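You operate a simulated robot arm through the tools that you are given. There is no shell and no other tool.

Carry out the task below with a simulated two-armed robot. There is one attempt and no reset: what you move stays moved.

TASK
Pack the gap under the capping piece with the packer that the gauge calls for.
Fine: slacken the bridge screw first and tighten it after. Where these are worked on the way, their far stop is far enough and under half their travel is too little: bridge screw.

The check looks at the end state, three seconds after you hand in, the way a careful person would. Anything else that was tipped, shoved, dropped, spilled or broken makes it a failure.

THE ROBOT
Two 7-joint arms with two-finger parallel grippers on one trunk that stands fixed in place. Base frame: the origin is at the foot of the trunk, x ahead of it, y to its left, z up; the work surface is at about z = 0.75. Readings come in m, degrees, newtons and seconds.
The left shoulder is at [0.05, 0.168, 1.132], the right one opposite. With the tool pointing down near the work surface each hand reaches from about 0.1 to 0.66 m from the base axis, measured 20 degrees to its own side. Payload 1.57 kg a hand.
The TCP of each hand is the grasp point between the finger pads, 0.03 m short of the fingertips. In the tool frame z runs along the fingers and y along their closing line. Largest opening 0.08 m; finger width 0.017, thickness 0.012; the body of the gripper, 0.04 by 0.082 m, starts 0.08 m behind the TCP.
Orientation is told as [roll, pitch, yaw] about the base's x, y, z axes, in that order, counted from this pose: with the fingers straight down and closing along the base's y, the tool's x points along the base's -x, its y along +y and its z along -z.

THE INTERFACE
- The arms move only by the tool move_arm. It takes "left_steps", "right_steps" or both (then of equal length, played together; a hand with none holds still); each is text: rows parted by semicolons, each of 7 numbers parted by spaces: the finger opening in mm, from 0 to 80, then the shift along the tool's x, y, z in mm, then the turn, a rotation vector about the tool's x, y, z in degrees. In form: jaw x y z ax ay az; .... A call has 1 to 20 rows; each row shifts and turns the commanded pose from where the row before left it, along the tool's axes as they then stand. Rows are played at 5 a second. More than 0.05 m and 8.6 degrees between two rows, or a gripper value outside its range, and nothing of the call is played. Where a pose cannot be reached the arm comes as near as it can. A force on the tool above 40 N (or 10 N above the force at the start of the call, whichever is more), or a blocked arm, ends the call early, and 0.2 s more pass. The fingers move at their own pace (about 0.045 m/s each) and stop on an object; they squeeze with about 22 N. The grip force told is the motor's: it shows also when the fingers shut on nothing. Time passes only in rows, and 0.2 s behind the last, so rows that do not move let the fingers close. It gives the time, the measured TCP pose, the force on the tool (base axes), the opening and the grip force at its end, in the units of the frame above (readings bear some noise), with the torque about the TCP (base axes, N m) and any sound that the robot's microphone picked up, and new pictures: "show" is both (left out), scene, wrist or none (wrist: the cameras of the hands that moved).
- Cameras (640 x 400 px; columns grow to the right, rows downward): "scene" is now at [0.106, -0.0576, 1.341]; the picture's right is [-0.65, -0.76, 0.00], its down [-0.36, 0.31, -0.88] and it looks along [0.67, -0.57, -0.47] (base axes); focal length 275 px, centre (320, 200). "left" rides on the left gripper at [0.072, 0.007, -0.122] in its tool frame; the picture's right is [-0.09, 1.00, 0.00], its down [-0.84, -0.08, -0.54] and it looks along [-0.54, -0.05, 0.84] (tool axes); focal length 238 px, centre (320, 200). "right" rides on the right gripper at [0.072, -0.007, -0.122] in its tool frame; the picture's right is [0.09, 1.00, 0.00], its down [-0.84, 0.08, -0.54] and it looks along [-0.54, 0.05, 0.84] (tool axes); focal length 238 px, centre (320, 200).
- slide_trunk(by): slides the trunk up (or, below 0, down) by that many m; the arms and the scene camera ride with it, the base frame stays. It gives what a move gives, with no picture.
- aim_head(pan, tilt): turns the head with the scene camera to pan (to the left, within 80 degrees either way) and tilt (down, from -29 to 69), counted from straight ahead of the robot. It gives what a move gives, and a new picture of the scene camera.
- point_at(camera, pixels): for up to 12 pixels [column, row] of the newest picture of that camera ("zoom" is the newest enlarged one), the place [x, y, z] in the base frame of the surface seen there, good to about 0.002 m, but the place of the scene camera against the robot may be out by one fixed shift of up to 0.018 m in any direction. No time passes.
- zoom(camera, box): a new picture of the part [left, top, right, bottom] of that camera's present view, enlarged. No time passes.
- close_job(): hands the job in; it is judged then, once.

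Leave the grippers open and the arms clear of the work at the hand-in unless told otherwise.

The tools are called as a command line: name --argument value ..., lists and objects as JSON in quotes. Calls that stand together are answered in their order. move_arm: Moves the arms, as the interface text tells. Its arguments: {"type":"object","properties":{"left_steps":{"type":"string"},"right_steps":{"type":"string"},"show":{"type":"string","enum":["both","scene","wrist","none"]}},"required":[]} The other tools are called the same way: slide_trunk (by) slides the trunk up or down; aim_head (pan, tilt) turns the head that bears the scene camera; point_at (camera, pixels) gives the place of the surface under pixels of a picture; zoom (camera, box) takes an enlarged picture of a part of a camera's view; close_job () hands the job in.

At the start:

```text
t: 0.0
left_position: [0.4097, -0.0423, 1.1696]
left_orientation: [0.1, 0.0, 0.0]
left_force: [-0.8, -1.4, 0.3]
left_wrist_torque: [0.03, 0.0, 0.03]
left_gripper_width: 0.0801
left_grasp_force: 0.1
right_position: [0.2468, -0.3276, 1.2305]
right_orientation: [0.0, -0.1, 0.0]
right_force: [-0.1, -0.2, -0.2]
right_wrist_torque: [0.01, 0.0, -0.01]
right_gripper_width: 0.0797
right_grasp_force: 0.2
trunk travel left (down, up): [-0.3, 0.143]
head pan, tilt: [-40.6, 28.2]
```

scene: 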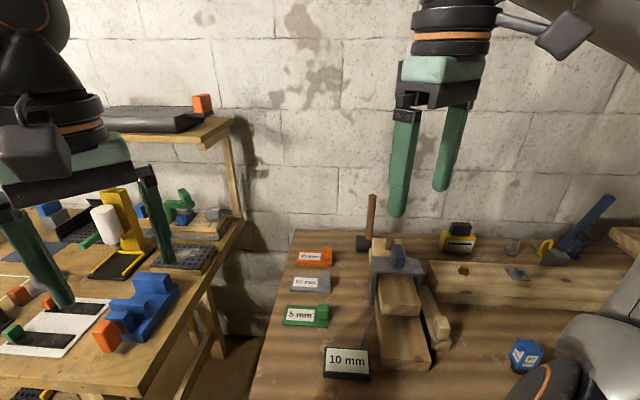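
right: 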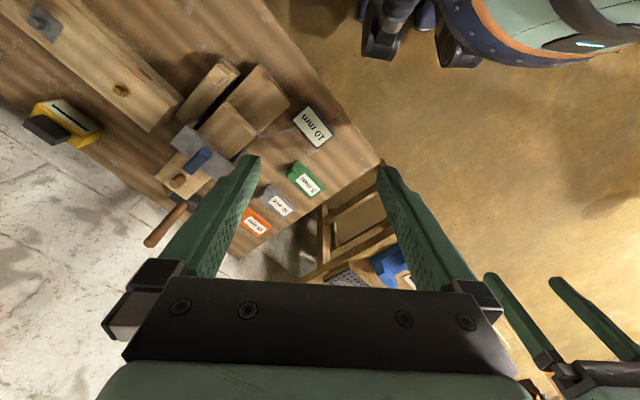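
left: 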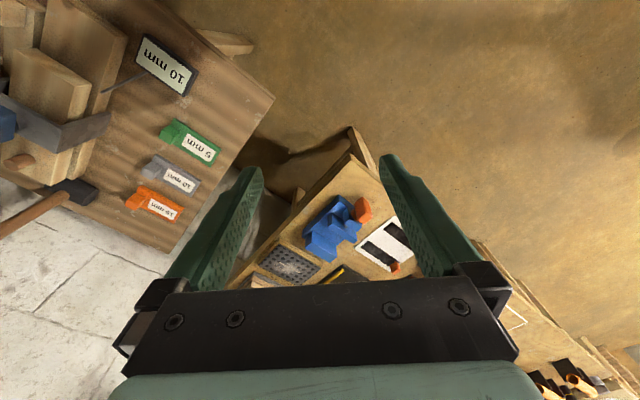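

The gauge near scene pixel (346,363) seems to read 10 mm. Three packers sit at (305,315), (310,283) and (313,257). I'll zoom on these and on the bridge structure.

zoom --camera "scene" --box '[270, 220, 470, 390]'

zoom --camera "left" --box '[0, 20, 240, 240]'

zoom --camera "right" --box '[130, 40, 350, 250]'

```text
2.35 times, centred on (370, 305) of scene
```

zoom: 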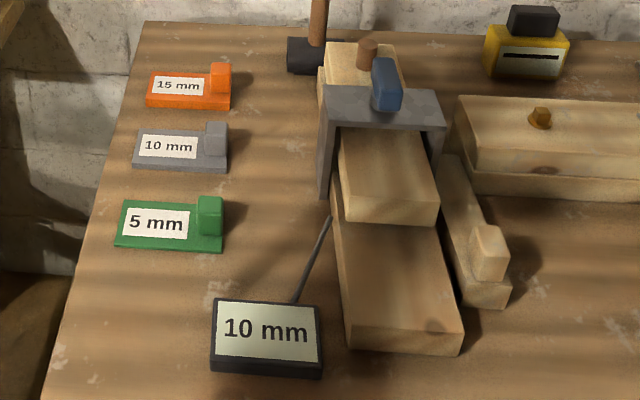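

```text
1.82 times, centred on (120, 130) of left
```

zoom: 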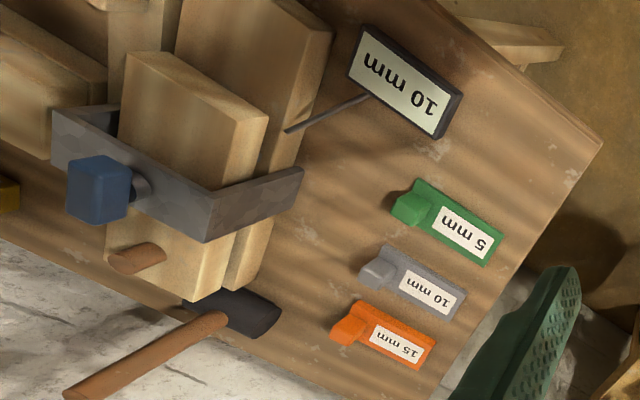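

```text
1.90 times, centred on (240, 145) of right
```

zoom: 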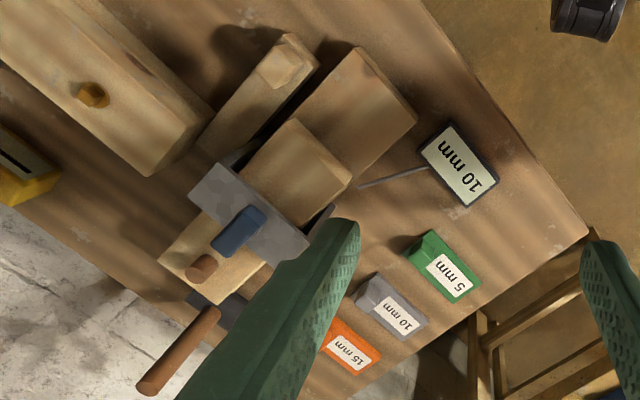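

The gauge reads 10 mm and the grey packer is labelled 10 mm. I'll turn the head to face the bridge more closely and look at the workpiece.

aim_head --pan -45 --tilt 45

```text
t: 0.8
left_position: [0.4085, -0.0419, 1.1704]
left_orientation: [0.0, 0.0, 0.0]
left_force: [0.5, 1.0, -0.5]
left_wrist_torque: [0.02, -0.01, 0.03]
left_gripper_width: 0.0805
left_grasp_force: 0.0
right_position: [0.2475, -0.3278, 1.2308]
right_orientation: [0.0, 0.1, 0.0]
right_force: [-1.0, -0.1, 0.0]
right_wrist_torque: [0.0, 0.02, 0.0]
right_gripper_width: 0.08
right_grasp_force: 0.2
trunk travel left (down, up): [-0.3, 0.143]
head pan, tilt: [-45.0, 45.0]
```

scene: 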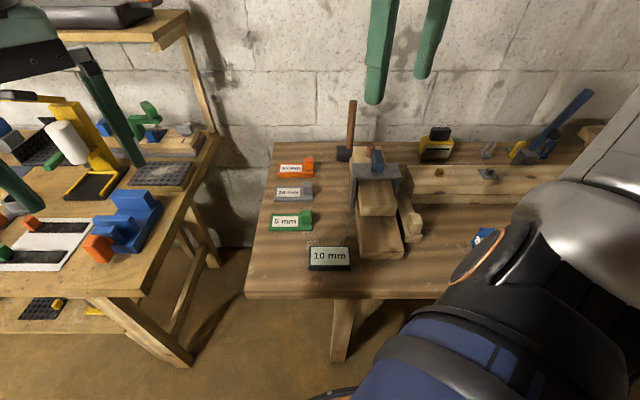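

Now I'll measure key places: packers, gauge, blocks, bridge, screw handle.

zoom --camera "scene" --box '[255, 90, 455, 290]'

point_at --camera "scene" --pixels '[[287, 193], [307, 190], [289, 222], [307, 217], [294, 169], [308, 164], [330, 255], [378, 238], [378, 195], [375, 158], [358, 175], [415, 229]]'

```text
2.00 times, centred on (355, 190) of scene
```

zoom: 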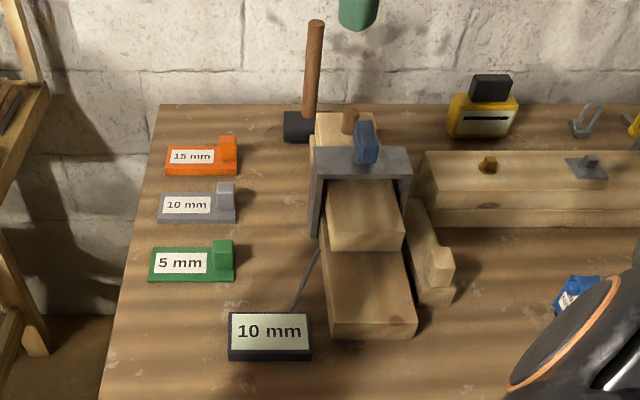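

```text
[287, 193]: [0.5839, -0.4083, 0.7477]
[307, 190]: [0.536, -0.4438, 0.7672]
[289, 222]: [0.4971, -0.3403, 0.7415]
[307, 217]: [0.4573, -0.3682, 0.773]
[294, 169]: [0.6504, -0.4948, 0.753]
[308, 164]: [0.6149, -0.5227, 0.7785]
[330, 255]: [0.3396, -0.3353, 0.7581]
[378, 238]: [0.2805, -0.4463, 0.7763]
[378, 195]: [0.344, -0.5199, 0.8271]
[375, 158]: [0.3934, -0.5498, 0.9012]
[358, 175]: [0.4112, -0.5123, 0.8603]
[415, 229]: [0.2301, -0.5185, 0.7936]
```

Now the same from the right wrist camera, which isn't affected by the scene camera's shift.

zoom --camera "right" --box '[160, 50, 280, 170]'

zoom --camera "right" --box '[140, 110, 280, 250]'

point_at --camera "right" --pixels '[[281, 205], [268, 193], [309, 184], [298, 169], [257, 227], [313, 127], [262, 90], [232, 125], [203, 160], [185, 138], [178, 180], [233, 66]]'

```text
3.33 times, centred on (220, 110) of right
```

zoom: 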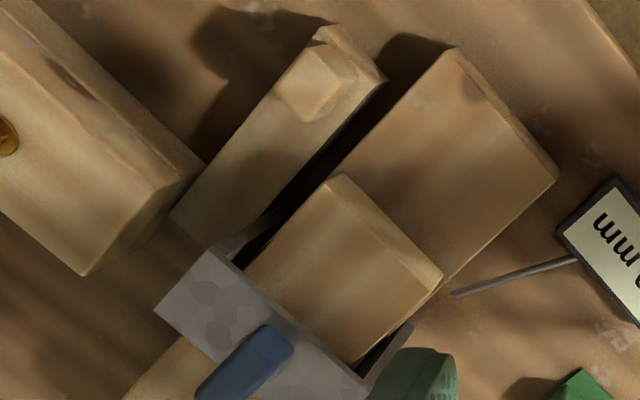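

```text
2.86 times, centred on (210, 180) of right
```

zoom: 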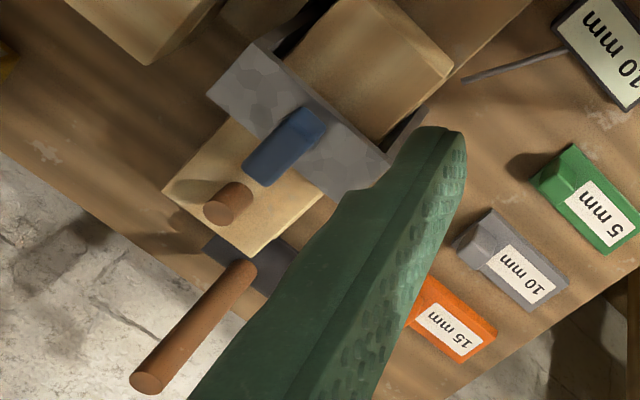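

```text
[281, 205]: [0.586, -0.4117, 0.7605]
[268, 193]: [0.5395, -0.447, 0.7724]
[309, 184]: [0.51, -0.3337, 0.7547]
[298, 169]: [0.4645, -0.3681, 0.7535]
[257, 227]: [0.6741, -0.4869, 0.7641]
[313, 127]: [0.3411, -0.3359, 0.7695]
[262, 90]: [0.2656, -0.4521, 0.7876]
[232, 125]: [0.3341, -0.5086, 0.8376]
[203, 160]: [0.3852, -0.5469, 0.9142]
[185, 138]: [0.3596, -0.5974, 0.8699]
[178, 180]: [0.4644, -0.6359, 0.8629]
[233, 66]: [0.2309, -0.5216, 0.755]
```

The wrist camera puts the packer handle near (0.540, -0.447, 0.772) and the cap top near (0.334, -0.509, 0.838), with the bridge axis running at about -43° yaw. The gap itself isn't visible yet, so I'll turn the right hand by -43° and lower it to look along the block.

move_arm --right_steps "80 0 0 20 0 0 8.6; 80 0 0 20 0 0 8.6; 80 0 0 20 0 0 8.6; 80 0 0 20 0 0 8.6; 80 0 0 20 0 0 8.6; 80 0 0 0 0 0 0" --show "both"

```text
t: 2.2
left_position: [0.409, -0.0422, 1.1696]
left_orientation: [0.0, 0.1, 0.1]
left_force: [0.4, 0.0, -0.3]
left_wrist_torque: [0.0, 0.01, 0.0]
left_gripper_width: 0.0799
left_grasp_force: 0.0
right_position: [0.2479, -0.3286, 1.131]
right_orientation: [0.0, -0.1, -43.0]
right_force: [0.4, 0.6, 0.0]
right_wrist_torque: [-0.01, 0.01, 0.0]
right_gripper_width: 0.08
right_grasp_force: 0.0
trunk travel left (down, up): [-0.3, 0.143]
head pan, tilt: [-45.0, 45.0]
```

scene: 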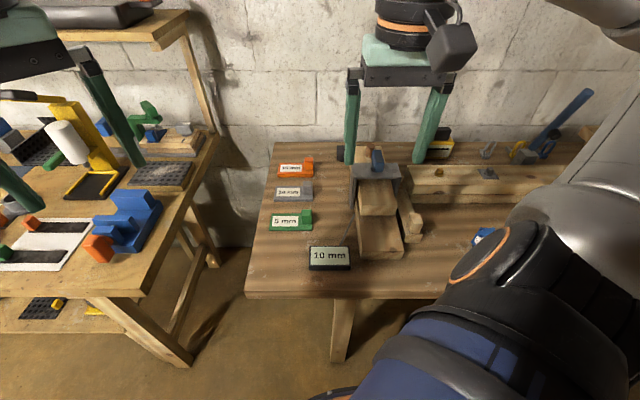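
right: 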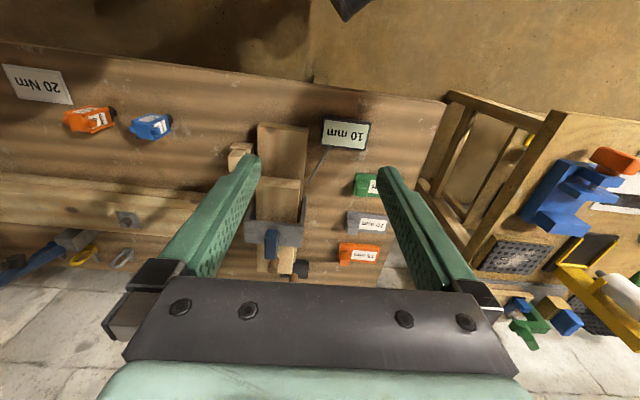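

The hand now lines up with the block axis. Next I'll tilt it forward about 34° and lower it in front of the blocks, clear of everything (TCP about 0.86 high at (0.17,-0.36)), to see the gap from the front.

move_arm --right_steps "80 0 0 0 0 -8.6 0; 80 0 0 0 0 -8.6 0; 80 0 0 0 0 -8.6 0; 80 0 0 0 0 -8.6 0; 80 25 -10 29 0 0 0; 80 25 -10 29 0 0 0; 80 25 -10 29 0 0 0; 80 25 -10 29 0 0 0; 80 25 -10 29 0 0 0; 80 25 -10 29 0 0 0; 80 0 0 0 0 0 0" --show "both"

```text
t: 4.6
left_position: [0.4083, -0.0423, 1.1699]
left_orientation: [0.0, 0.0, 0.0]
left_force: [0.0, 0.0, 1.0]
left_wrist_torque: [-0.01, 0.05, 0.02]
left_gripper_width: 0.0802
left_grasp_force: 0.1
right_position: [0.3262, -0.3944, 1.0324]
right_orientation: [0.1, -34.5, -42.9]
right_force: [-0.3, 0.6, 0.6]
right_wrist_torque: [0.04, 0.01, 0.0]
right_gripper_width: 0.0797
right_grasp_force: 0.1
right hand out of reach, approached as far as the arm can: row 4, 5, 6, 7, 8, 9, 10
trunk travel left (down, up): [-0.3, 0.143]
head pan, tilt: [-45.0, 45.0]
```

scene: 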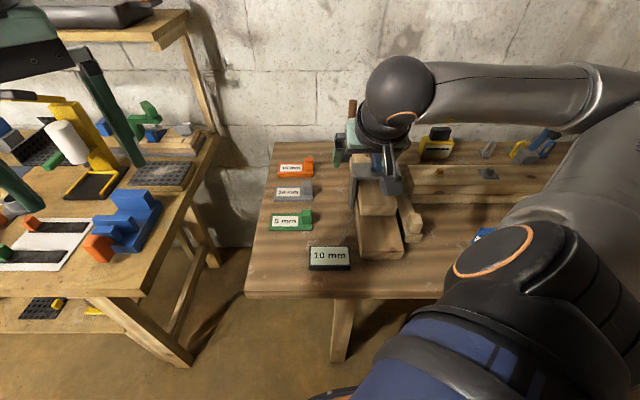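
right: 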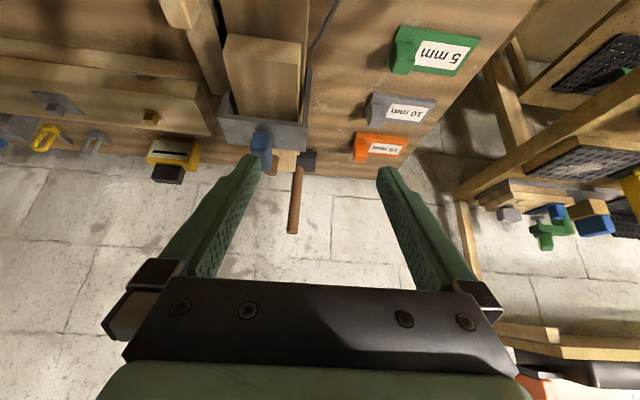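

That tilt is beyond reach so close in. The zoom is crisp, so I'll first zoom tightly on the front of the cap with both cameras.

zoom --camera "scene" --box '[340, 140, 430, 270]'

zoom --camera "right" --box '[180, 0, 340, 180]'

zoom --camera "left" --box '[0, 20, 150, 180]'

```text
3.08 times, centred on (385, 205) of scene
```

zoom: 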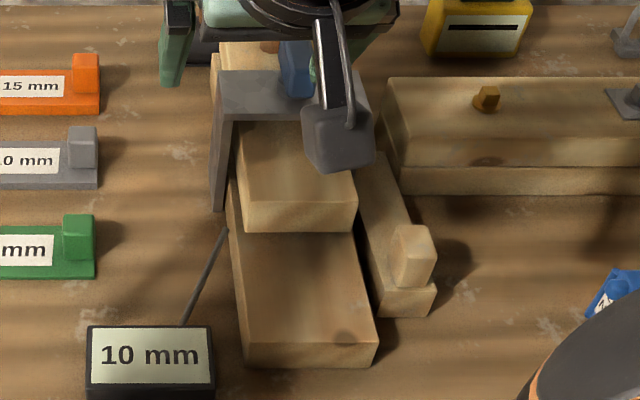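

```text
2.22 times, centred on (260, 90) of right
```

zoom: 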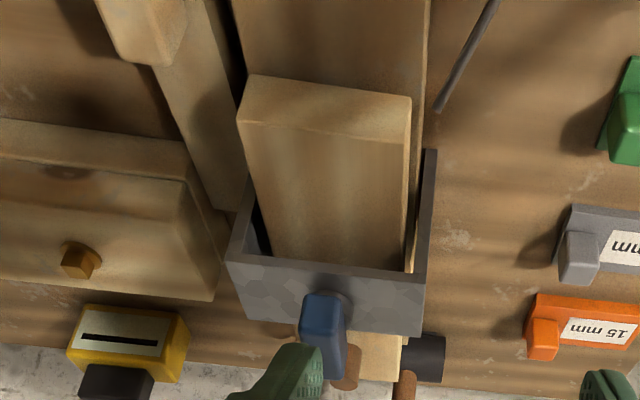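

```text
2.50 times, centred on (75, 100) of left
```

zoom: 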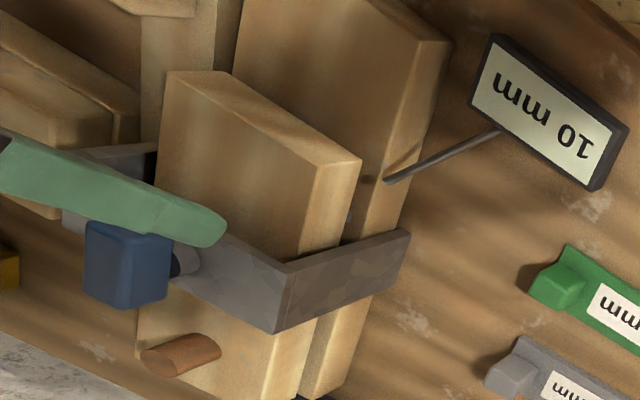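

The left wrist view shows a dark slit between cap and base behind the bridge, so I need a side view. I'll bring the right hand back up and level first, out of the way.

move_arm --right_steps "80 -25 10 -29 0 0 0; 80 -25 10 -29 0 0 0; 80 -25 10 -29 0 0 0; 80 -25 10 -29 0 0 0; 80 -25 10 -29 0 0 0; 80 -25 10 -29 0 0 0; 80 0 0 0 0 8.6 0; 80 0 0 0 0 8.6 0; 80 0 0 0 0 8.6 0; 80 0 0 0 0 8.6 0; 80 0 0 0 0 0 0" --show "none"

```text
t: 7.0
left_position: [0.4088, -0.0421, 1.1706]
left_orientation: [-0.1, 0.0, 0.0]
left_force: [0.0, -0.8, 0.1]
left_wrist_torque: [-0.01, 0.0, 0.02]
left_gripper_width: 0.08
left_grasp_force: 0.2
right_position: [0.385, -0.368, 1.2614]
right_orientation: [0.0, 0.1, -42.9]
right_force: [1.1, -0.3, 0.9]
right_wrist_torque: [-0.01, 0.01, -0.02]
right_gripper_width: 0.0801
right_grasp_force: 0.1
trunk travel left (down, up): [-0.3, 0.143]
head pan, tilt: [-45.0, 45.0]
```

The right hand is level at (0.385, -0.368, 1.261). I'll shift it to its own side and turn the left hand about -95° in yaw so that its camera looks at the block from the left side.

move_arm --right_steps "80 0 -45 0 0 0 0; 80 0 -45 0 0 0 0; 80 0 -45 0 0 0 0; 80 0 -45 0 0 0 0; 80 0 0 0 0 0 0; 80 0 0 0 0 0 0; 80 0 0 0 0 0 0; 80 0 0 0 0 0 0; 80 0 0 0 0 0 0; 80 0 0 0 0 0 0; 80 0 0 0 0 0 0; 80 0 0 0 0 0 0; 80 0 0 0 0 0 0" --left_steps "80 0 0 8 0 0 8.6; 80 0 0 8 0 0 8.6; 80 0 0 8 0 0 8.6; 80 0 0 8 0 0 8.6; 80 0 0 8 0 0 8.6; 80 0 0 8 0 0 8.6; 80 0 0 8 0 0 8.6; 80 0 0 8 0 0 8.6; 80 0 0 8 0 0 8.6; 80 0 0 8 0 0 8.6; 80 -40 0 0 0 0 8.6; 80 -40 0 0 0 0 0; 80 -40 0 0 0 0 0" --show "both"

```text
t: 9.8
left_position: [0.4055, -0.1518, 1.0906]
left_orientation: [-0.1, -0.1, -94.5]
left_force: [-0.7, 0.4, 0.1]
left_wrist_torque: [-0.03, -0.02, 0.05]
left_gripper_width: 0.08
left_grasp_force: 0.0
left hand out of reach, approached as far as the arm can: row 13
right_position: [0.2627, -0.4985, 1.26]
right_orientation: [0.0, 0.0, -42.8]
right_force: [1.4, -0.2, -0.3]
right_wrist_torque: [-0.02, 0.0, -0.01]
right_gripper_width: 0.0799
right_grasp_force: 0.1
trunk travel left (down, up): [-0.3, 0.143]
head pan, tilt: [-45.0, 45.0]
```

scene: 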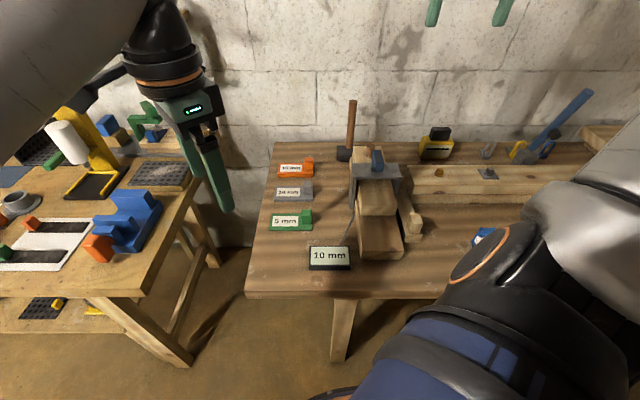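
right: 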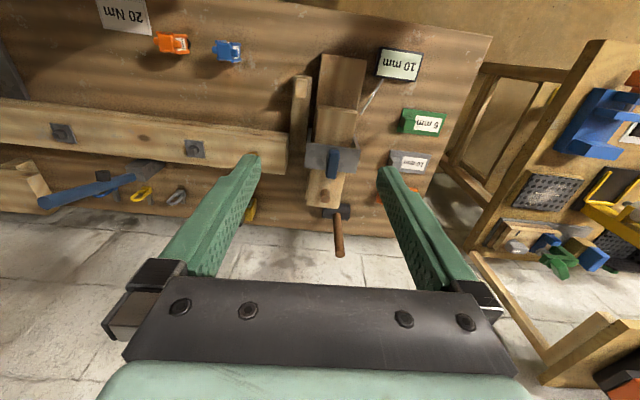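
left: 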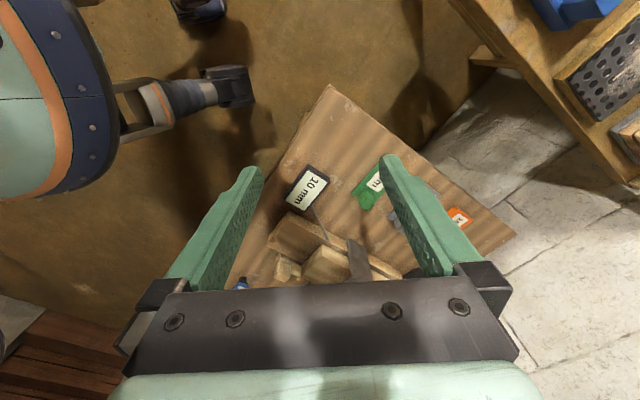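

The left camera now sees the blocks at (310,260) from the left side. I'll zoom in there.

zoom --camera "left" --box '[250, 190, 420, 296]'

```text
3.76 times, centred on (335, 243) of left
```

zoom: 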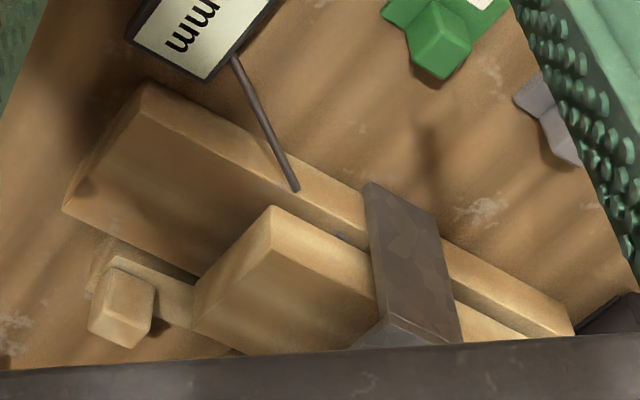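

I need a lower angle. I'll tilt the left hand forward and lower it.

move_arm --left_steps "80 0 0 0 0 -8.6 0; 80 0 0 0 0 -8.6 0; 80 0 0 0 0 -8.6 0; 80 15 0 30 0 0 0; 80 15 0 30 0 0 0; 80 15 0 30 0 0 0" --show "wrist"

```text
t: 11.2
left_position: [0.4056, -0.1502, 0.9883]
left_orientation: [0.1, -25.8, -94.6]
left_force: [-0.2, 0.8, 0.7]
left_wrist_torque: [0.04, -0.01, 0.0]
left_gripper_width: 0.08
left_grasp_force: 0.0
right_position: [0.264, -0.498, 1.2601]
right_orientation: [0.0, 0.0, -42.9]
right_force: [-0.9, -0.2, 0.0]
right_wrist_torque: [0.01, 0.01, 0.0]
right_gripper_width: 0.0801
right_grasp_force: 0.0
trunk travel left (down, up): [-0.3, 0.143]
head pan, tilt: [-45.0, 45.0]
```

left: 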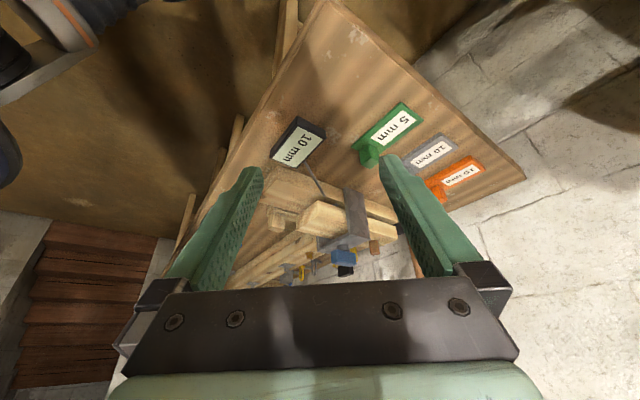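

zoom --camera "left" --box '[250, 150, 430, 270]'

zoom --camera "left" --box '[290, 170, 380, 230]'

```text
3.33 times, centred on (340, 210) of left
```

zoom: 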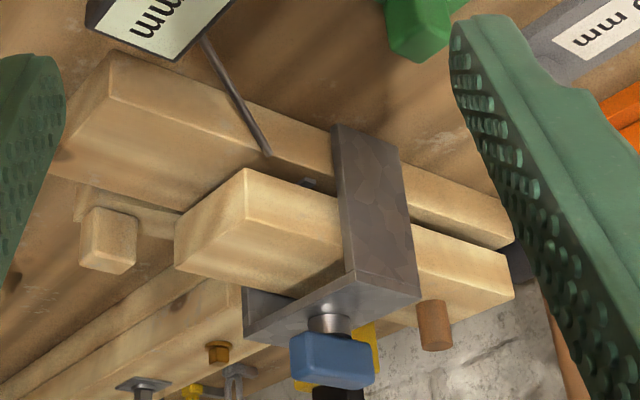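

```text
6.67 times, centred on (335, 200) of left
```

zoom: 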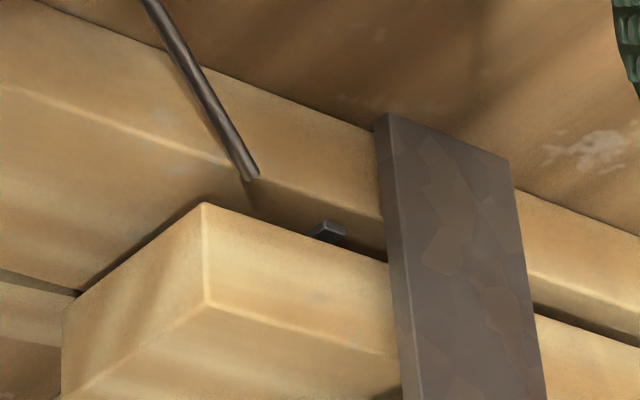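

Now there's a clear view: a level gap between base and cap, with a small grey stub visible in it on the left side. The screw is a blue block on a steel stem above the bridge. I'll zoom from the right camera to get the knob's orientation, the packers' shapes, and points.

zoom --camera "right" --box '[285, 40, 385, 230]'

zoom --camera "right" --box '[300, 120, 360, 180]'

zoom --camera "left" --box '[350, 100, 500, 200]'

```text
2.11 times, centred on (335, 135) of right
```

zoom: 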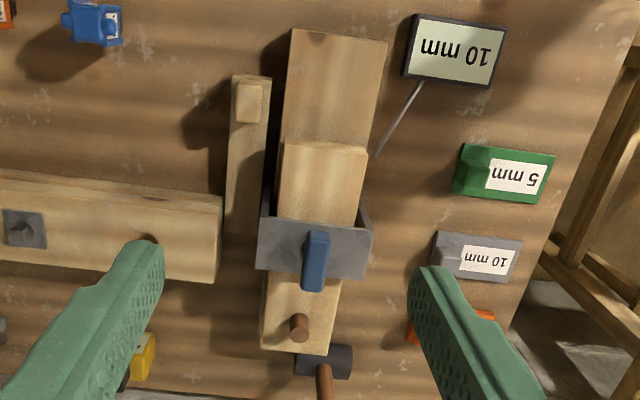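

```text
6.67 times, centred on (330, 150) of right
```

zoom: 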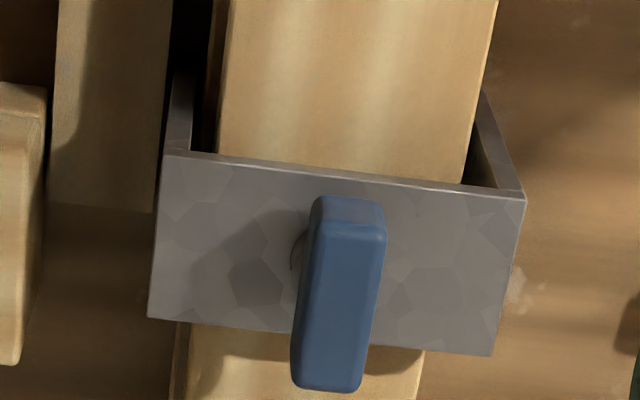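

```text
4.00 times, centred on (425, 150) of left
```

zoom: 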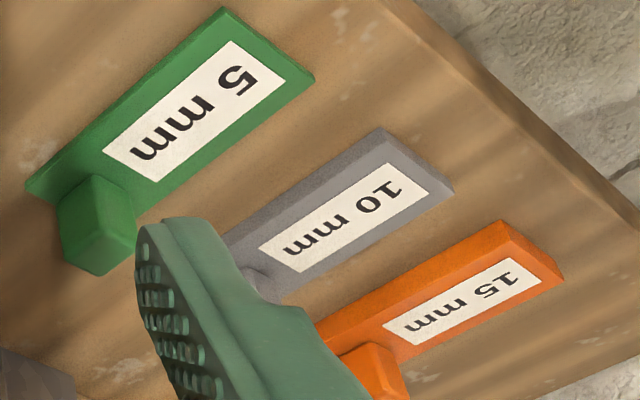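

Re-zooming on the bridge with the right camera so I can pick accurate points.

zoom --camera "right" --box '[300, 120, 360, 180]'

point_at --camera "zoom" --pixels '[[318, 240], [378, 246], [355, 383], [298, 378], [335, 310], [170, 165], [518, 205], [488, 348], [155, 310], [230, 140], [460, 170], [350, 150]]'

```text
6.67 times, centred on (330, 150) of right
```

zoom: 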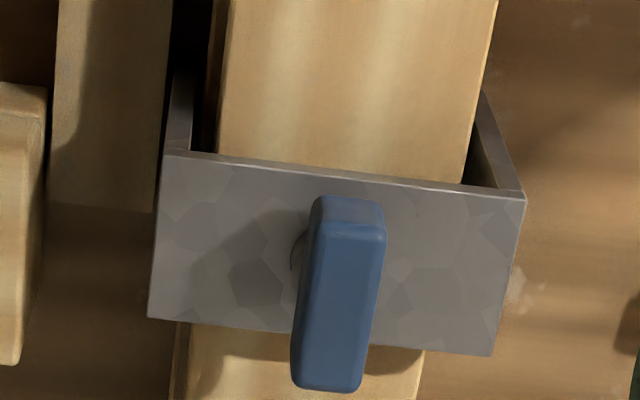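

```text
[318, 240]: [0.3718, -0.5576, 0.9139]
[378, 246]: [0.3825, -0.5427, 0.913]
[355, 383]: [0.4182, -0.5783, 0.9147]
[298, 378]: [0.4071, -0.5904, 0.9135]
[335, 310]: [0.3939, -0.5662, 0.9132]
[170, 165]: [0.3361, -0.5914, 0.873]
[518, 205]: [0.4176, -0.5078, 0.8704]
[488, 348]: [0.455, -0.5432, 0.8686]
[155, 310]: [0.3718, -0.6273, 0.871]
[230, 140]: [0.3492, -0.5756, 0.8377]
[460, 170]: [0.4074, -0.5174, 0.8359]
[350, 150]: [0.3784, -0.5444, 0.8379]
```

The knob centre is (0.395, -0.567), top at 0.914, long axis along the block (-44°), about 22 mm thick; bridge top 0.871. Now I'll measure the gap heights from the left camera.

zoom --camera "left" --box '[290, 170, 380, 230]'

point_at --camera "zoom" --pixels '[[207, 212], [207, 292], [190, 300], [150, 300], [100, 280], [330, 228], [325, 238], [260, 205], [200, 135], [300, 180], [350, 225], [340, 330]]'

zoom --camera "left" --box '[305, 180, 350, 210]'

```text
6.67 times, centred on (335, 200) of left
```

zoom: 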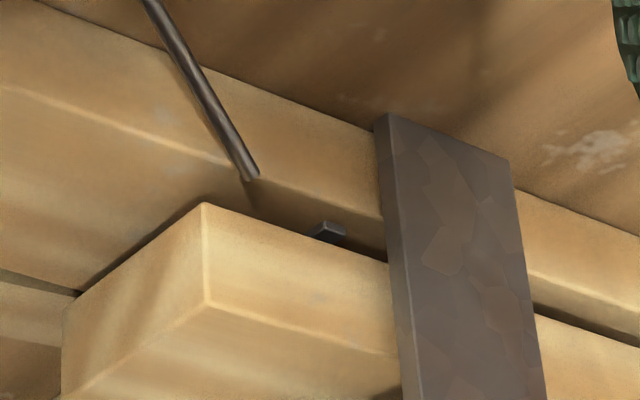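

```text
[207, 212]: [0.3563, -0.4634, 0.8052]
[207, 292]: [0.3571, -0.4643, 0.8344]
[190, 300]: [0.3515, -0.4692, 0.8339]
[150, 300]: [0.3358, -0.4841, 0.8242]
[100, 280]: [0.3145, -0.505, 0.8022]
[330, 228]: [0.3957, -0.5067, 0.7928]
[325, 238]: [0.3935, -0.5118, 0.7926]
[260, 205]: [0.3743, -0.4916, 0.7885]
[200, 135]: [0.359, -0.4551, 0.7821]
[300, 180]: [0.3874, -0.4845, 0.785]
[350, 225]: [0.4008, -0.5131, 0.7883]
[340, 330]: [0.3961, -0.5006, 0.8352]
```

```text
13.33 times, centred on (328, 195) of left
```

zoom: 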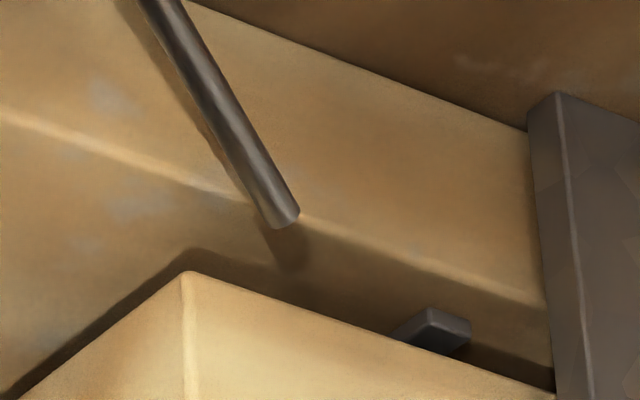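

The gap runs from the base top z≈0.788 to the cap bottom ≈0.803, and a small grey nib about 5 mm tall sits in it. I'll measure the packers now: the green one is fully visible, the grey one partly.

zoom --camera "left" --box '[340, 95, 430, 185]'

point_at --camera "zoom" --pixels '[[130, 290], [500, 120], [410, 30], [60, 250]]'

zoom --camera "right" --box '[375, 95, 455, 195]'

```text
4.44 times, centred on (385, 140) of left
```

zoom: 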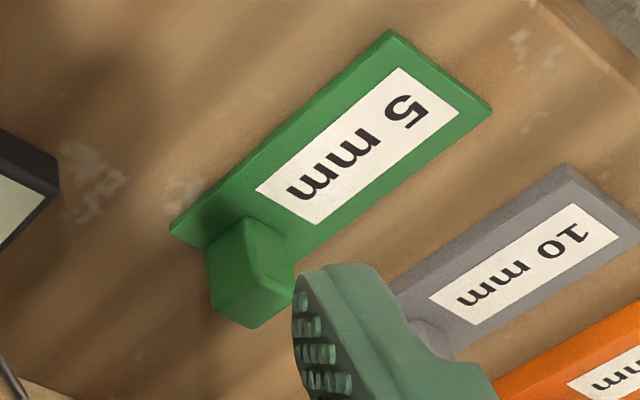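

```text
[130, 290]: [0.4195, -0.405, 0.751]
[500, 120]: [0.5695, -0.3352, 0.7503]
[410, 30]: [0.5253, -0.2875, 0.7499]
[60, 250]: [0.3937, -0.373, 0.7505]
```

```text
4.00 times, centred on (415, 145) of right
```

zoom: 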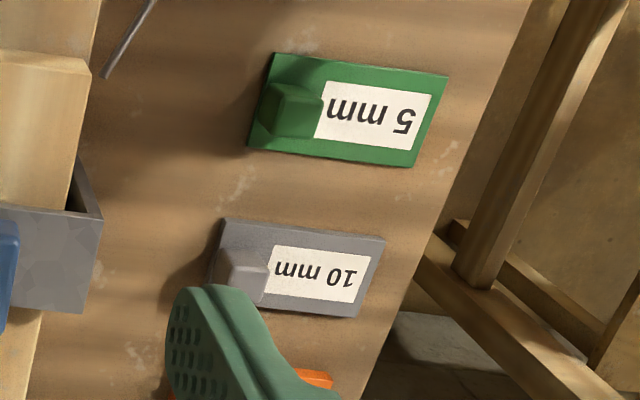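

Picking corner points of the grey packer and its handle in this right-camera zoom, plus the green one for comparison.

point_at --camera "zoom" --pixels '[[228, 224], [382, 242], [355, 312], [275, 305], [235, 258], [262, 264], [257, 285], [230, 278], [275, 58], [444, 77], [415, 162], [250, 142]]'

```text
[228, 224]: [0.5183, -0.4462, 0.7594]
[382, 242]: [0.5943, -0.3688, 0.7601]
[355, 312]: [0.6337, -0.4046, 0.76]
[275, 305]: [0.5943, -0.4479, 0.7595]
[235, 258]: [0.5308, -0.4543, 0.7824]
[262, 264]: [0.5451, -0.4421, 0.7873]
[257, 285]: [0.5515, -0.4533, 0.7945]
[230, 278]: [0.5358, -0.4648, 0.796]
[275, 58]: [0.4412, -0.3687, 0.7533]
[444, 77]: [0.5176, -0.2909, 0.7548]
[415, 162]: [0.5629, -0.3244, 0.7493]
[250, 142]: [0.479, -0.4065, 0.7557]
```

The grey packer is about 110 × 55 mm with a 10 mm plate (top 0.760). Its handle block is about 23 mm square, up to z≈0.796, near (0.545,-0.457). It should go in from the front with the plate leading along the block axis. Before the screw, I'll check the mallet handle's place and height, and a few cap points.

zoom --camera "right" --box '[280, 150, 400, 270]'

point_at --camera "right" --pixels '[[340, 254], [338, 230], [346, 213], [326, 194], [318, 185], [335, 190], [312, 203], [345, 205], [333, 208]]'

```text
3.33 times, centred on (340, 210) of right
```

zoom: 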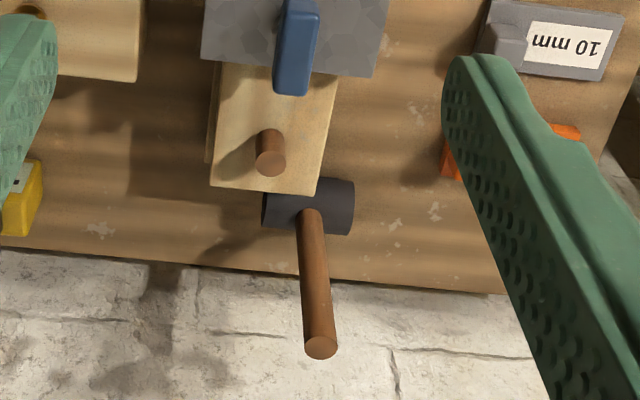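

```text
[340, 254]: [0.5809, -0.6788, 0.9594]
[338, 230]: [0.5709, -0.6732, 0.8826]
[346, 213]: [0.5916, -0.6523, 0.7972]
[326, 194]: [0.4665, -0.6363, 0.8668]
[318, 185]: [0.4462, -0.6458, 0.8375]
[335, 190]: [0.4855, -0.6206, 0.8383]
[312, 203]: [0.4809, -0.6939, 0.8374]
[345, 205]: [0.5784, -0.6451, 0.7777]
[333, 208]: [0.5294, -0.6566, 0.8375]
```

The cap is level (top 0.8375 throughout), and the mallet is well clear. Now I'll bring the right hand above the blue knob at (0.395, -0.567), with TCP at about 1.02, fingers closing across its 20 mm thickness.

move_arm --right_steps "60 -20.4 5.5 34.3 0 0 0.2; 60 -20.4 5.5 34.3 0 0 0.2; 60 -20.4 5.5 34.3 0 0 0.2; 60 -20.4 5.5 34.3 0 0 0.2; 60 -20.4 5.5 34.3 0 0 0.2; 60 -20.4 5.5 34.3 0 0 0.2; 60 -20.4 5.5 34.3 0 0 0.2; 60 0 0 0 0 0 0" --show "both"

```text
t: 13.0
left_position: [0.4051, -0.1505, 0.9896]
left_orientation: [0.0, -25.8, -94.5]
left_force: [0.4, 0.4, -0.9]
left_wrist_torque: [-0.01, 0.01, -0.01]
left_gripper_width: 0.0801
left_grasp_force: 0.1
right_position: [0.3916, -0.5723, 1.0198]
right_orientation: [0.0, 0.0, -44.3]
right_force: [0.6, -0.4, 0.6]
right_wrist_torque: [0.0, -0.01, 0.0]
right_gripper_width: 0.0598
right_grasp_force: 0.1
trunk travel left (down, up): [-0.3, 0.143]
head pan, tilt: [-45.0, 45.0]
```

scene: 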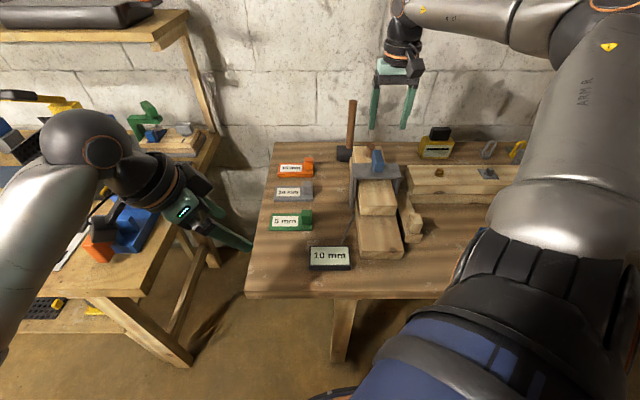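
right: 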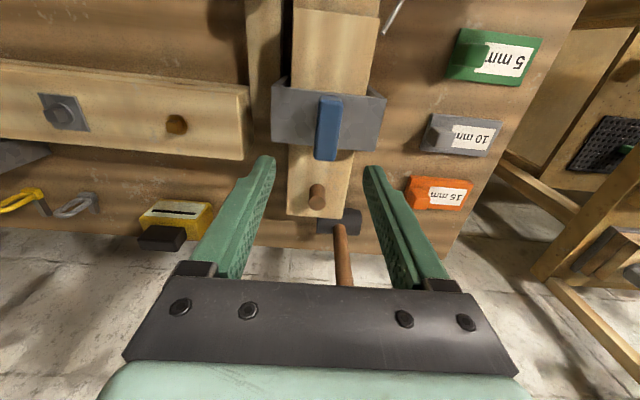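

Now I'm above the knob. I'll zoom the right camera to re-measure the knob corners from close up.

zoom --camera "right" --box '[290, 70, 370, 170]'

```text
4.00 times, centred on (330, 120) of right
```

zoom: 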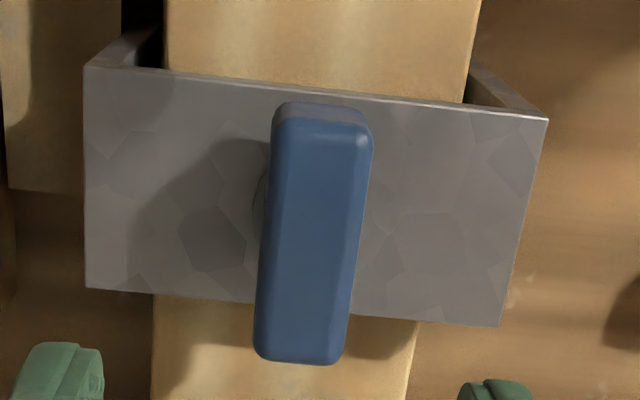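

point_at --camera "zoom" --pixels '[[280, 140], [362, 150], [335, 350], [262, 345], [310, 245], [95, 75], [540, 122], [495, 318], [92, 282], [270, 245], [350, 250], [315, 115]]'

```text
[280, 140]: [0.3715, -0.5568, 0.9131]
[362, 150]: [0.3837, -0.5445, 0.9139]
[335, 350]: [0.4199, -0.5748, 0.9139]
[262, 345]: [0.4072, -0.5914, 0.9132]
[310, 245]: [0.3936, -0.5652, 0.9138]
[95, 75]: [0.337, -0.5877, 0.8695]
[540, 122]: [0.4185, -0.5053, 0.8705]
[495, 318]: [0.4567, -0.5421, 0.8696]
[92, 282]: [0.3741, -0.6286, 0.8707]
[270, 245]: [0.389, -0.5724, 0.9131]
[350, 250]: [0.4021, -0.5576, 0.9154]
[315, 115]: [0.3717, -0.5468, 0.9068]
```

The knob centre refines to (0.3955, -0.567), so I correct by 6.6 mm sideways, then descend to TCP z≈0.909 (tips at 0.879, 8 mm above the bridge) with the fingers still open.

move_arm --right_steps "60 1 6.6 0 0 0 0; 60 0 0 37 0 0 0; 60 0 0 37 0 0 0; 60 0 0 36 0 0 0; 60 0 0 0 0 0 0" --show "both"

```text
t: 14.2
left_position: [0.406, -0.1503, 0.9885]
left_orientation: [0.0, -25.8, -94.5]
left_force: [0.5, 0.1, -0.4]
left_wrist_torque: [0.01, -0.02, -0.04]
left_gripper_width: 0.0799
left_grasp_force: 0.0
right_position: [0.3946, -0.5653, 0.9089]
right_orientation: [0.1, 0.0, -44.3]
right_force: [-0.1, 0.0, -0.6]
right_wrist_torque: [0.02, 0.0, -0.02]
right_gripper_width: 0.0602
right_grasp_force: 0.1
trunk travel left (down, up): [-0.3, 0.143]
head pan, tilt: [-45.0, 45.0]
```

scene: 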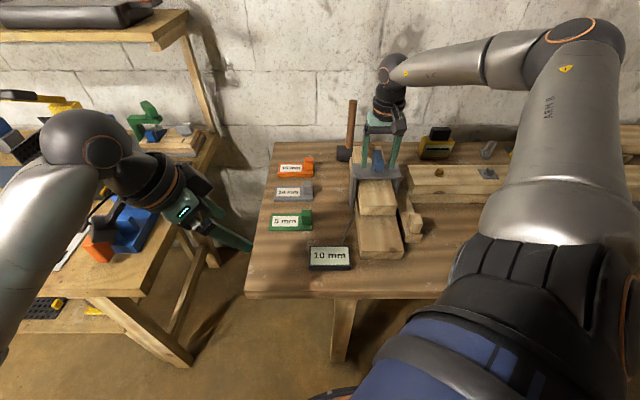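
right: 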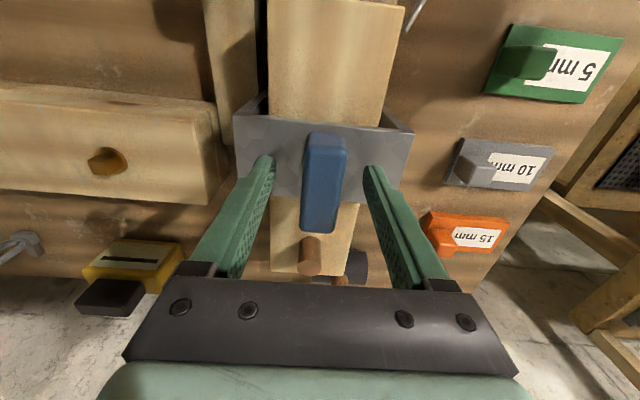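

The fingers straddle the knob at (323,180). A quick check from the left side camera before closing.

zoom --camera "left" --box '[290, 180, 410, 300]'

```text
3.33 times, centred on (350, 240) of left
```

zoom: 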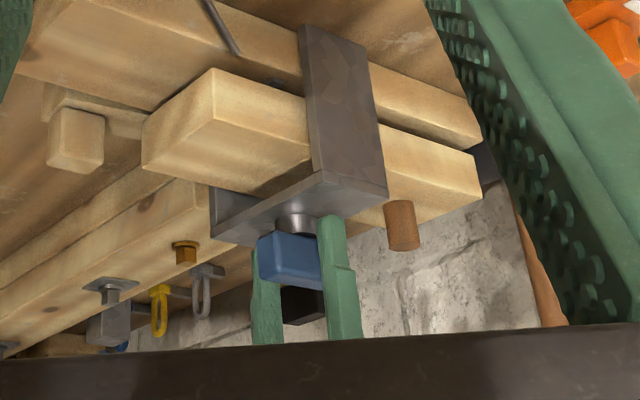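

Position is good. Closing on the knob.

move_arm --right_steps "10 0 0 0 0 0 0; 10 0 0 0 0 0 0; 10 0 0 0 0 0 0; 10 0 0 0 0 0 0; 10 0 0 0 0 0 0" --show "wrist"

```text
t: 15.4
left_position: [0.4057, -0.1508, 0.9883]
left_orientation: [0.0, -25.9, -94.6]
left_force: [-0.2, 0.0, -0.2]
left_wrist_torque: [0.04, 0.0, 0.02]
left_gripper_width: 0.0803
left_grasp_force: 0.0
right_position: [0.3952, -0.5653, 0.9095]
right_orientation: [0.2, 0.1, -44.3]
right_force: [3.0, 6.3, -4.4]
right_wrist_torque: [0.18, -0.46, -0.02]
right_gripper_width: 0.0298
right_grasp_force: 38.8
trunk travel left (down, up): [-0.3, 0.143]
head pan, tilt: [-45.0, 45.0]
```

right: 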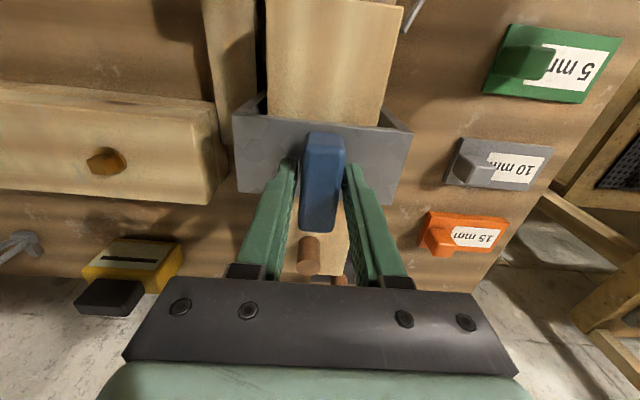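

Contact felt: width 29.8 mm, with about 7 N side force toward +y'. I'll zoom to see whether both fingers touch.

zoom --camera "right" --box '[260, 110, 390, 250]'

zoom --camera "left" --box '[310, 215, 380, 285]'

```text
2.86 times, centred on (325, 180) of right
```

zoom: 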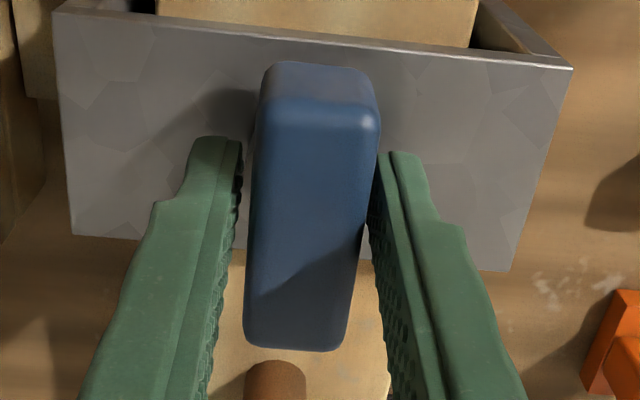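

```text
5.71 times, centred on (345, 250) of left
```

zoom: 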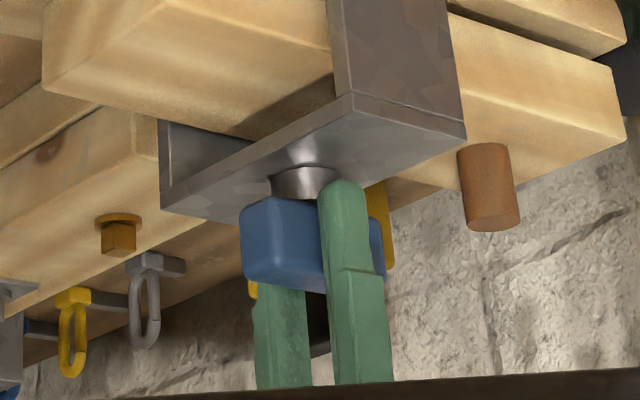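

Only the +y' finger touches; the other has about 5 mm to go. I'll shift the hand 2.5 mm along +y' while closing further.

move_arm --right_steps "10 0 1.3 0 0 0 0; 10 0 1.3 0 0 0 0; 10 0 0 0 0 0 0; 10 0 0 0 0 0 0" --show "none"

zoom --camera "right" --box '[260, 110, 390, 250]'

```text
t: 16.4
left_position: [0.4049, -0.1507, 0.9893]
left_orientation: [0.1, -25.9, -94.6]
left_force: [-0.8, -0.4, 0.9]
left_wrist_torque: [0.02, -0.01, 0.01]
left_gripper_width: 0.0801
left_grasp_force: 0.0
right_position: [0.3964, -0.5642, 0.9103]
right_orientation: [-0.3, -0.1, -44.4]
right_force: [-12.5, -9.7, 4.2]
right_wrist_torque: [-0.41, 0.72, 0.01]
right_gripper_width: 0.0296
right_grasp_force: 39.3
trunk travel left (down, up): [-0.3, 0.143]
head pan, tilt: [-45.0, 45.0]
```

```text
2.86 times, centred on (325, 180) of right
```

zoom: 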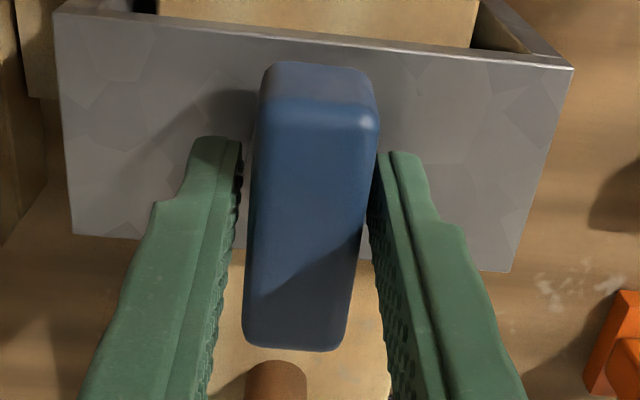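

Both fingers do hold it: the width stayed 29.6 mm and the side force reversed to about -16 N. I'll go back 1.8 mm to neutral, then try a small counter-clockwise turn (seen from above) to slacken.

move_arm --right_steps "10 0 -1.8 0 0 0 0; 10 0 0 0 0 0 0; 10 0 0 0 0 0 -4; 10 0 0 0 0 0 -4; 10 0 0 0 0 0 0" --show "wrist"

```text
t: 17.6
left_position: [0.4053, -0.1508, 0.989]
left_orientation: [0.2, -25.7, -94.6]
left_force: [0.1, 0.0, -0.1]
left_wrist_torque: [0.0, 0.02, 0.01]
left_gripper_width: 0.0799
left_grasp_force: 0.0
right_position: [0.394, -0.5651, 0.9098]
right_orientation: [0.0, -0.1, -36.2]
right_force: [-13.0, -11.2, 2.2]
right_wrist_torque: [-0.31, 0.16, 0.01]
right_gripper_width: 0.0298
right_grasp_force: 39.2
trunk travel left (down, up): [-0.3, 0.143]
head pan, tilt: [-45.0, 45.0]
```

right: 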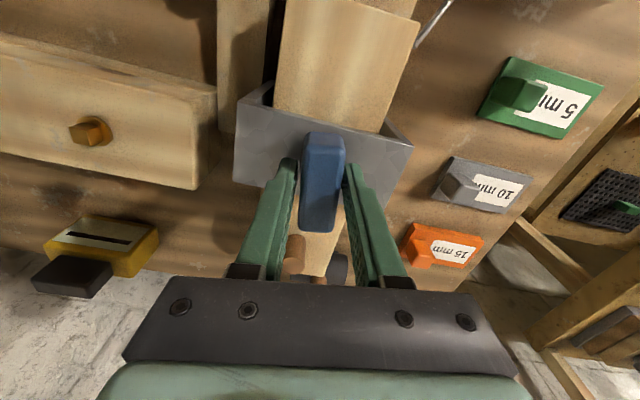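

The knob turns with the hand (yaw -44° → -36°) with little torque. I'll ease off the side load by 1.5 mm and keep turning counter-clockwise.

move_arm --right_steps "10 0 -1.5 0 0 0 0; 10 0 0 0 0 0 -8; 10 0 0 0 0 0 -8; 10 0 0 0 0 0 -8; 10 0 0 0 0 0 0" --show "wrist"

```text
t: 18.6
left_position: [0.4054, -0.1488, 0.9884]
left_orientation: [0.0, -25.8, -94.6]
left_force: [-0.6, -0.8, 0.8]
left_wrist_torque: [-0.03, 0.01, 0.0]
left_gripper_width: 0.0799
left_grasp_force: 0.0
right_position: [0.3967, -0.5644, 0.9098]
right_orientation: [-1.1, 0.7, -15.2]
right_force: [-7.3, -1.8, 8.1]
right_wrist_torque: [0.11, 0.48, 0.0]
right_gripper_width: 0.0298
right_grasp_force: 39.3
right hand out of reach, approached as far as the arm can: row 4
trunk travel left (down, up): [-0.3, 0.143]
head pan, tilt: [-45.0, 45.0]
stopped in row 4 (right hand): the force on the tool passed its limit at 54 N (the readings are from after the stop); the commanded pose is now the measured one
```

right: 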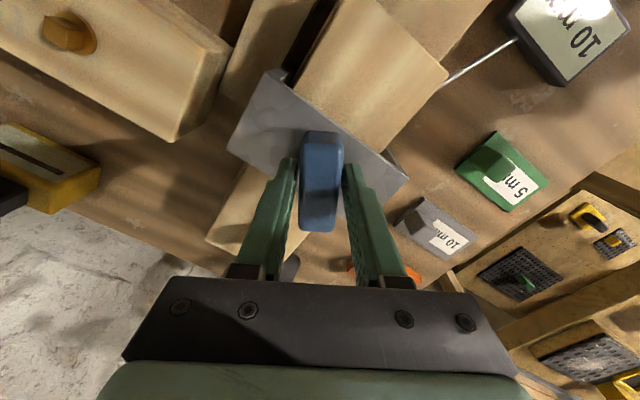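

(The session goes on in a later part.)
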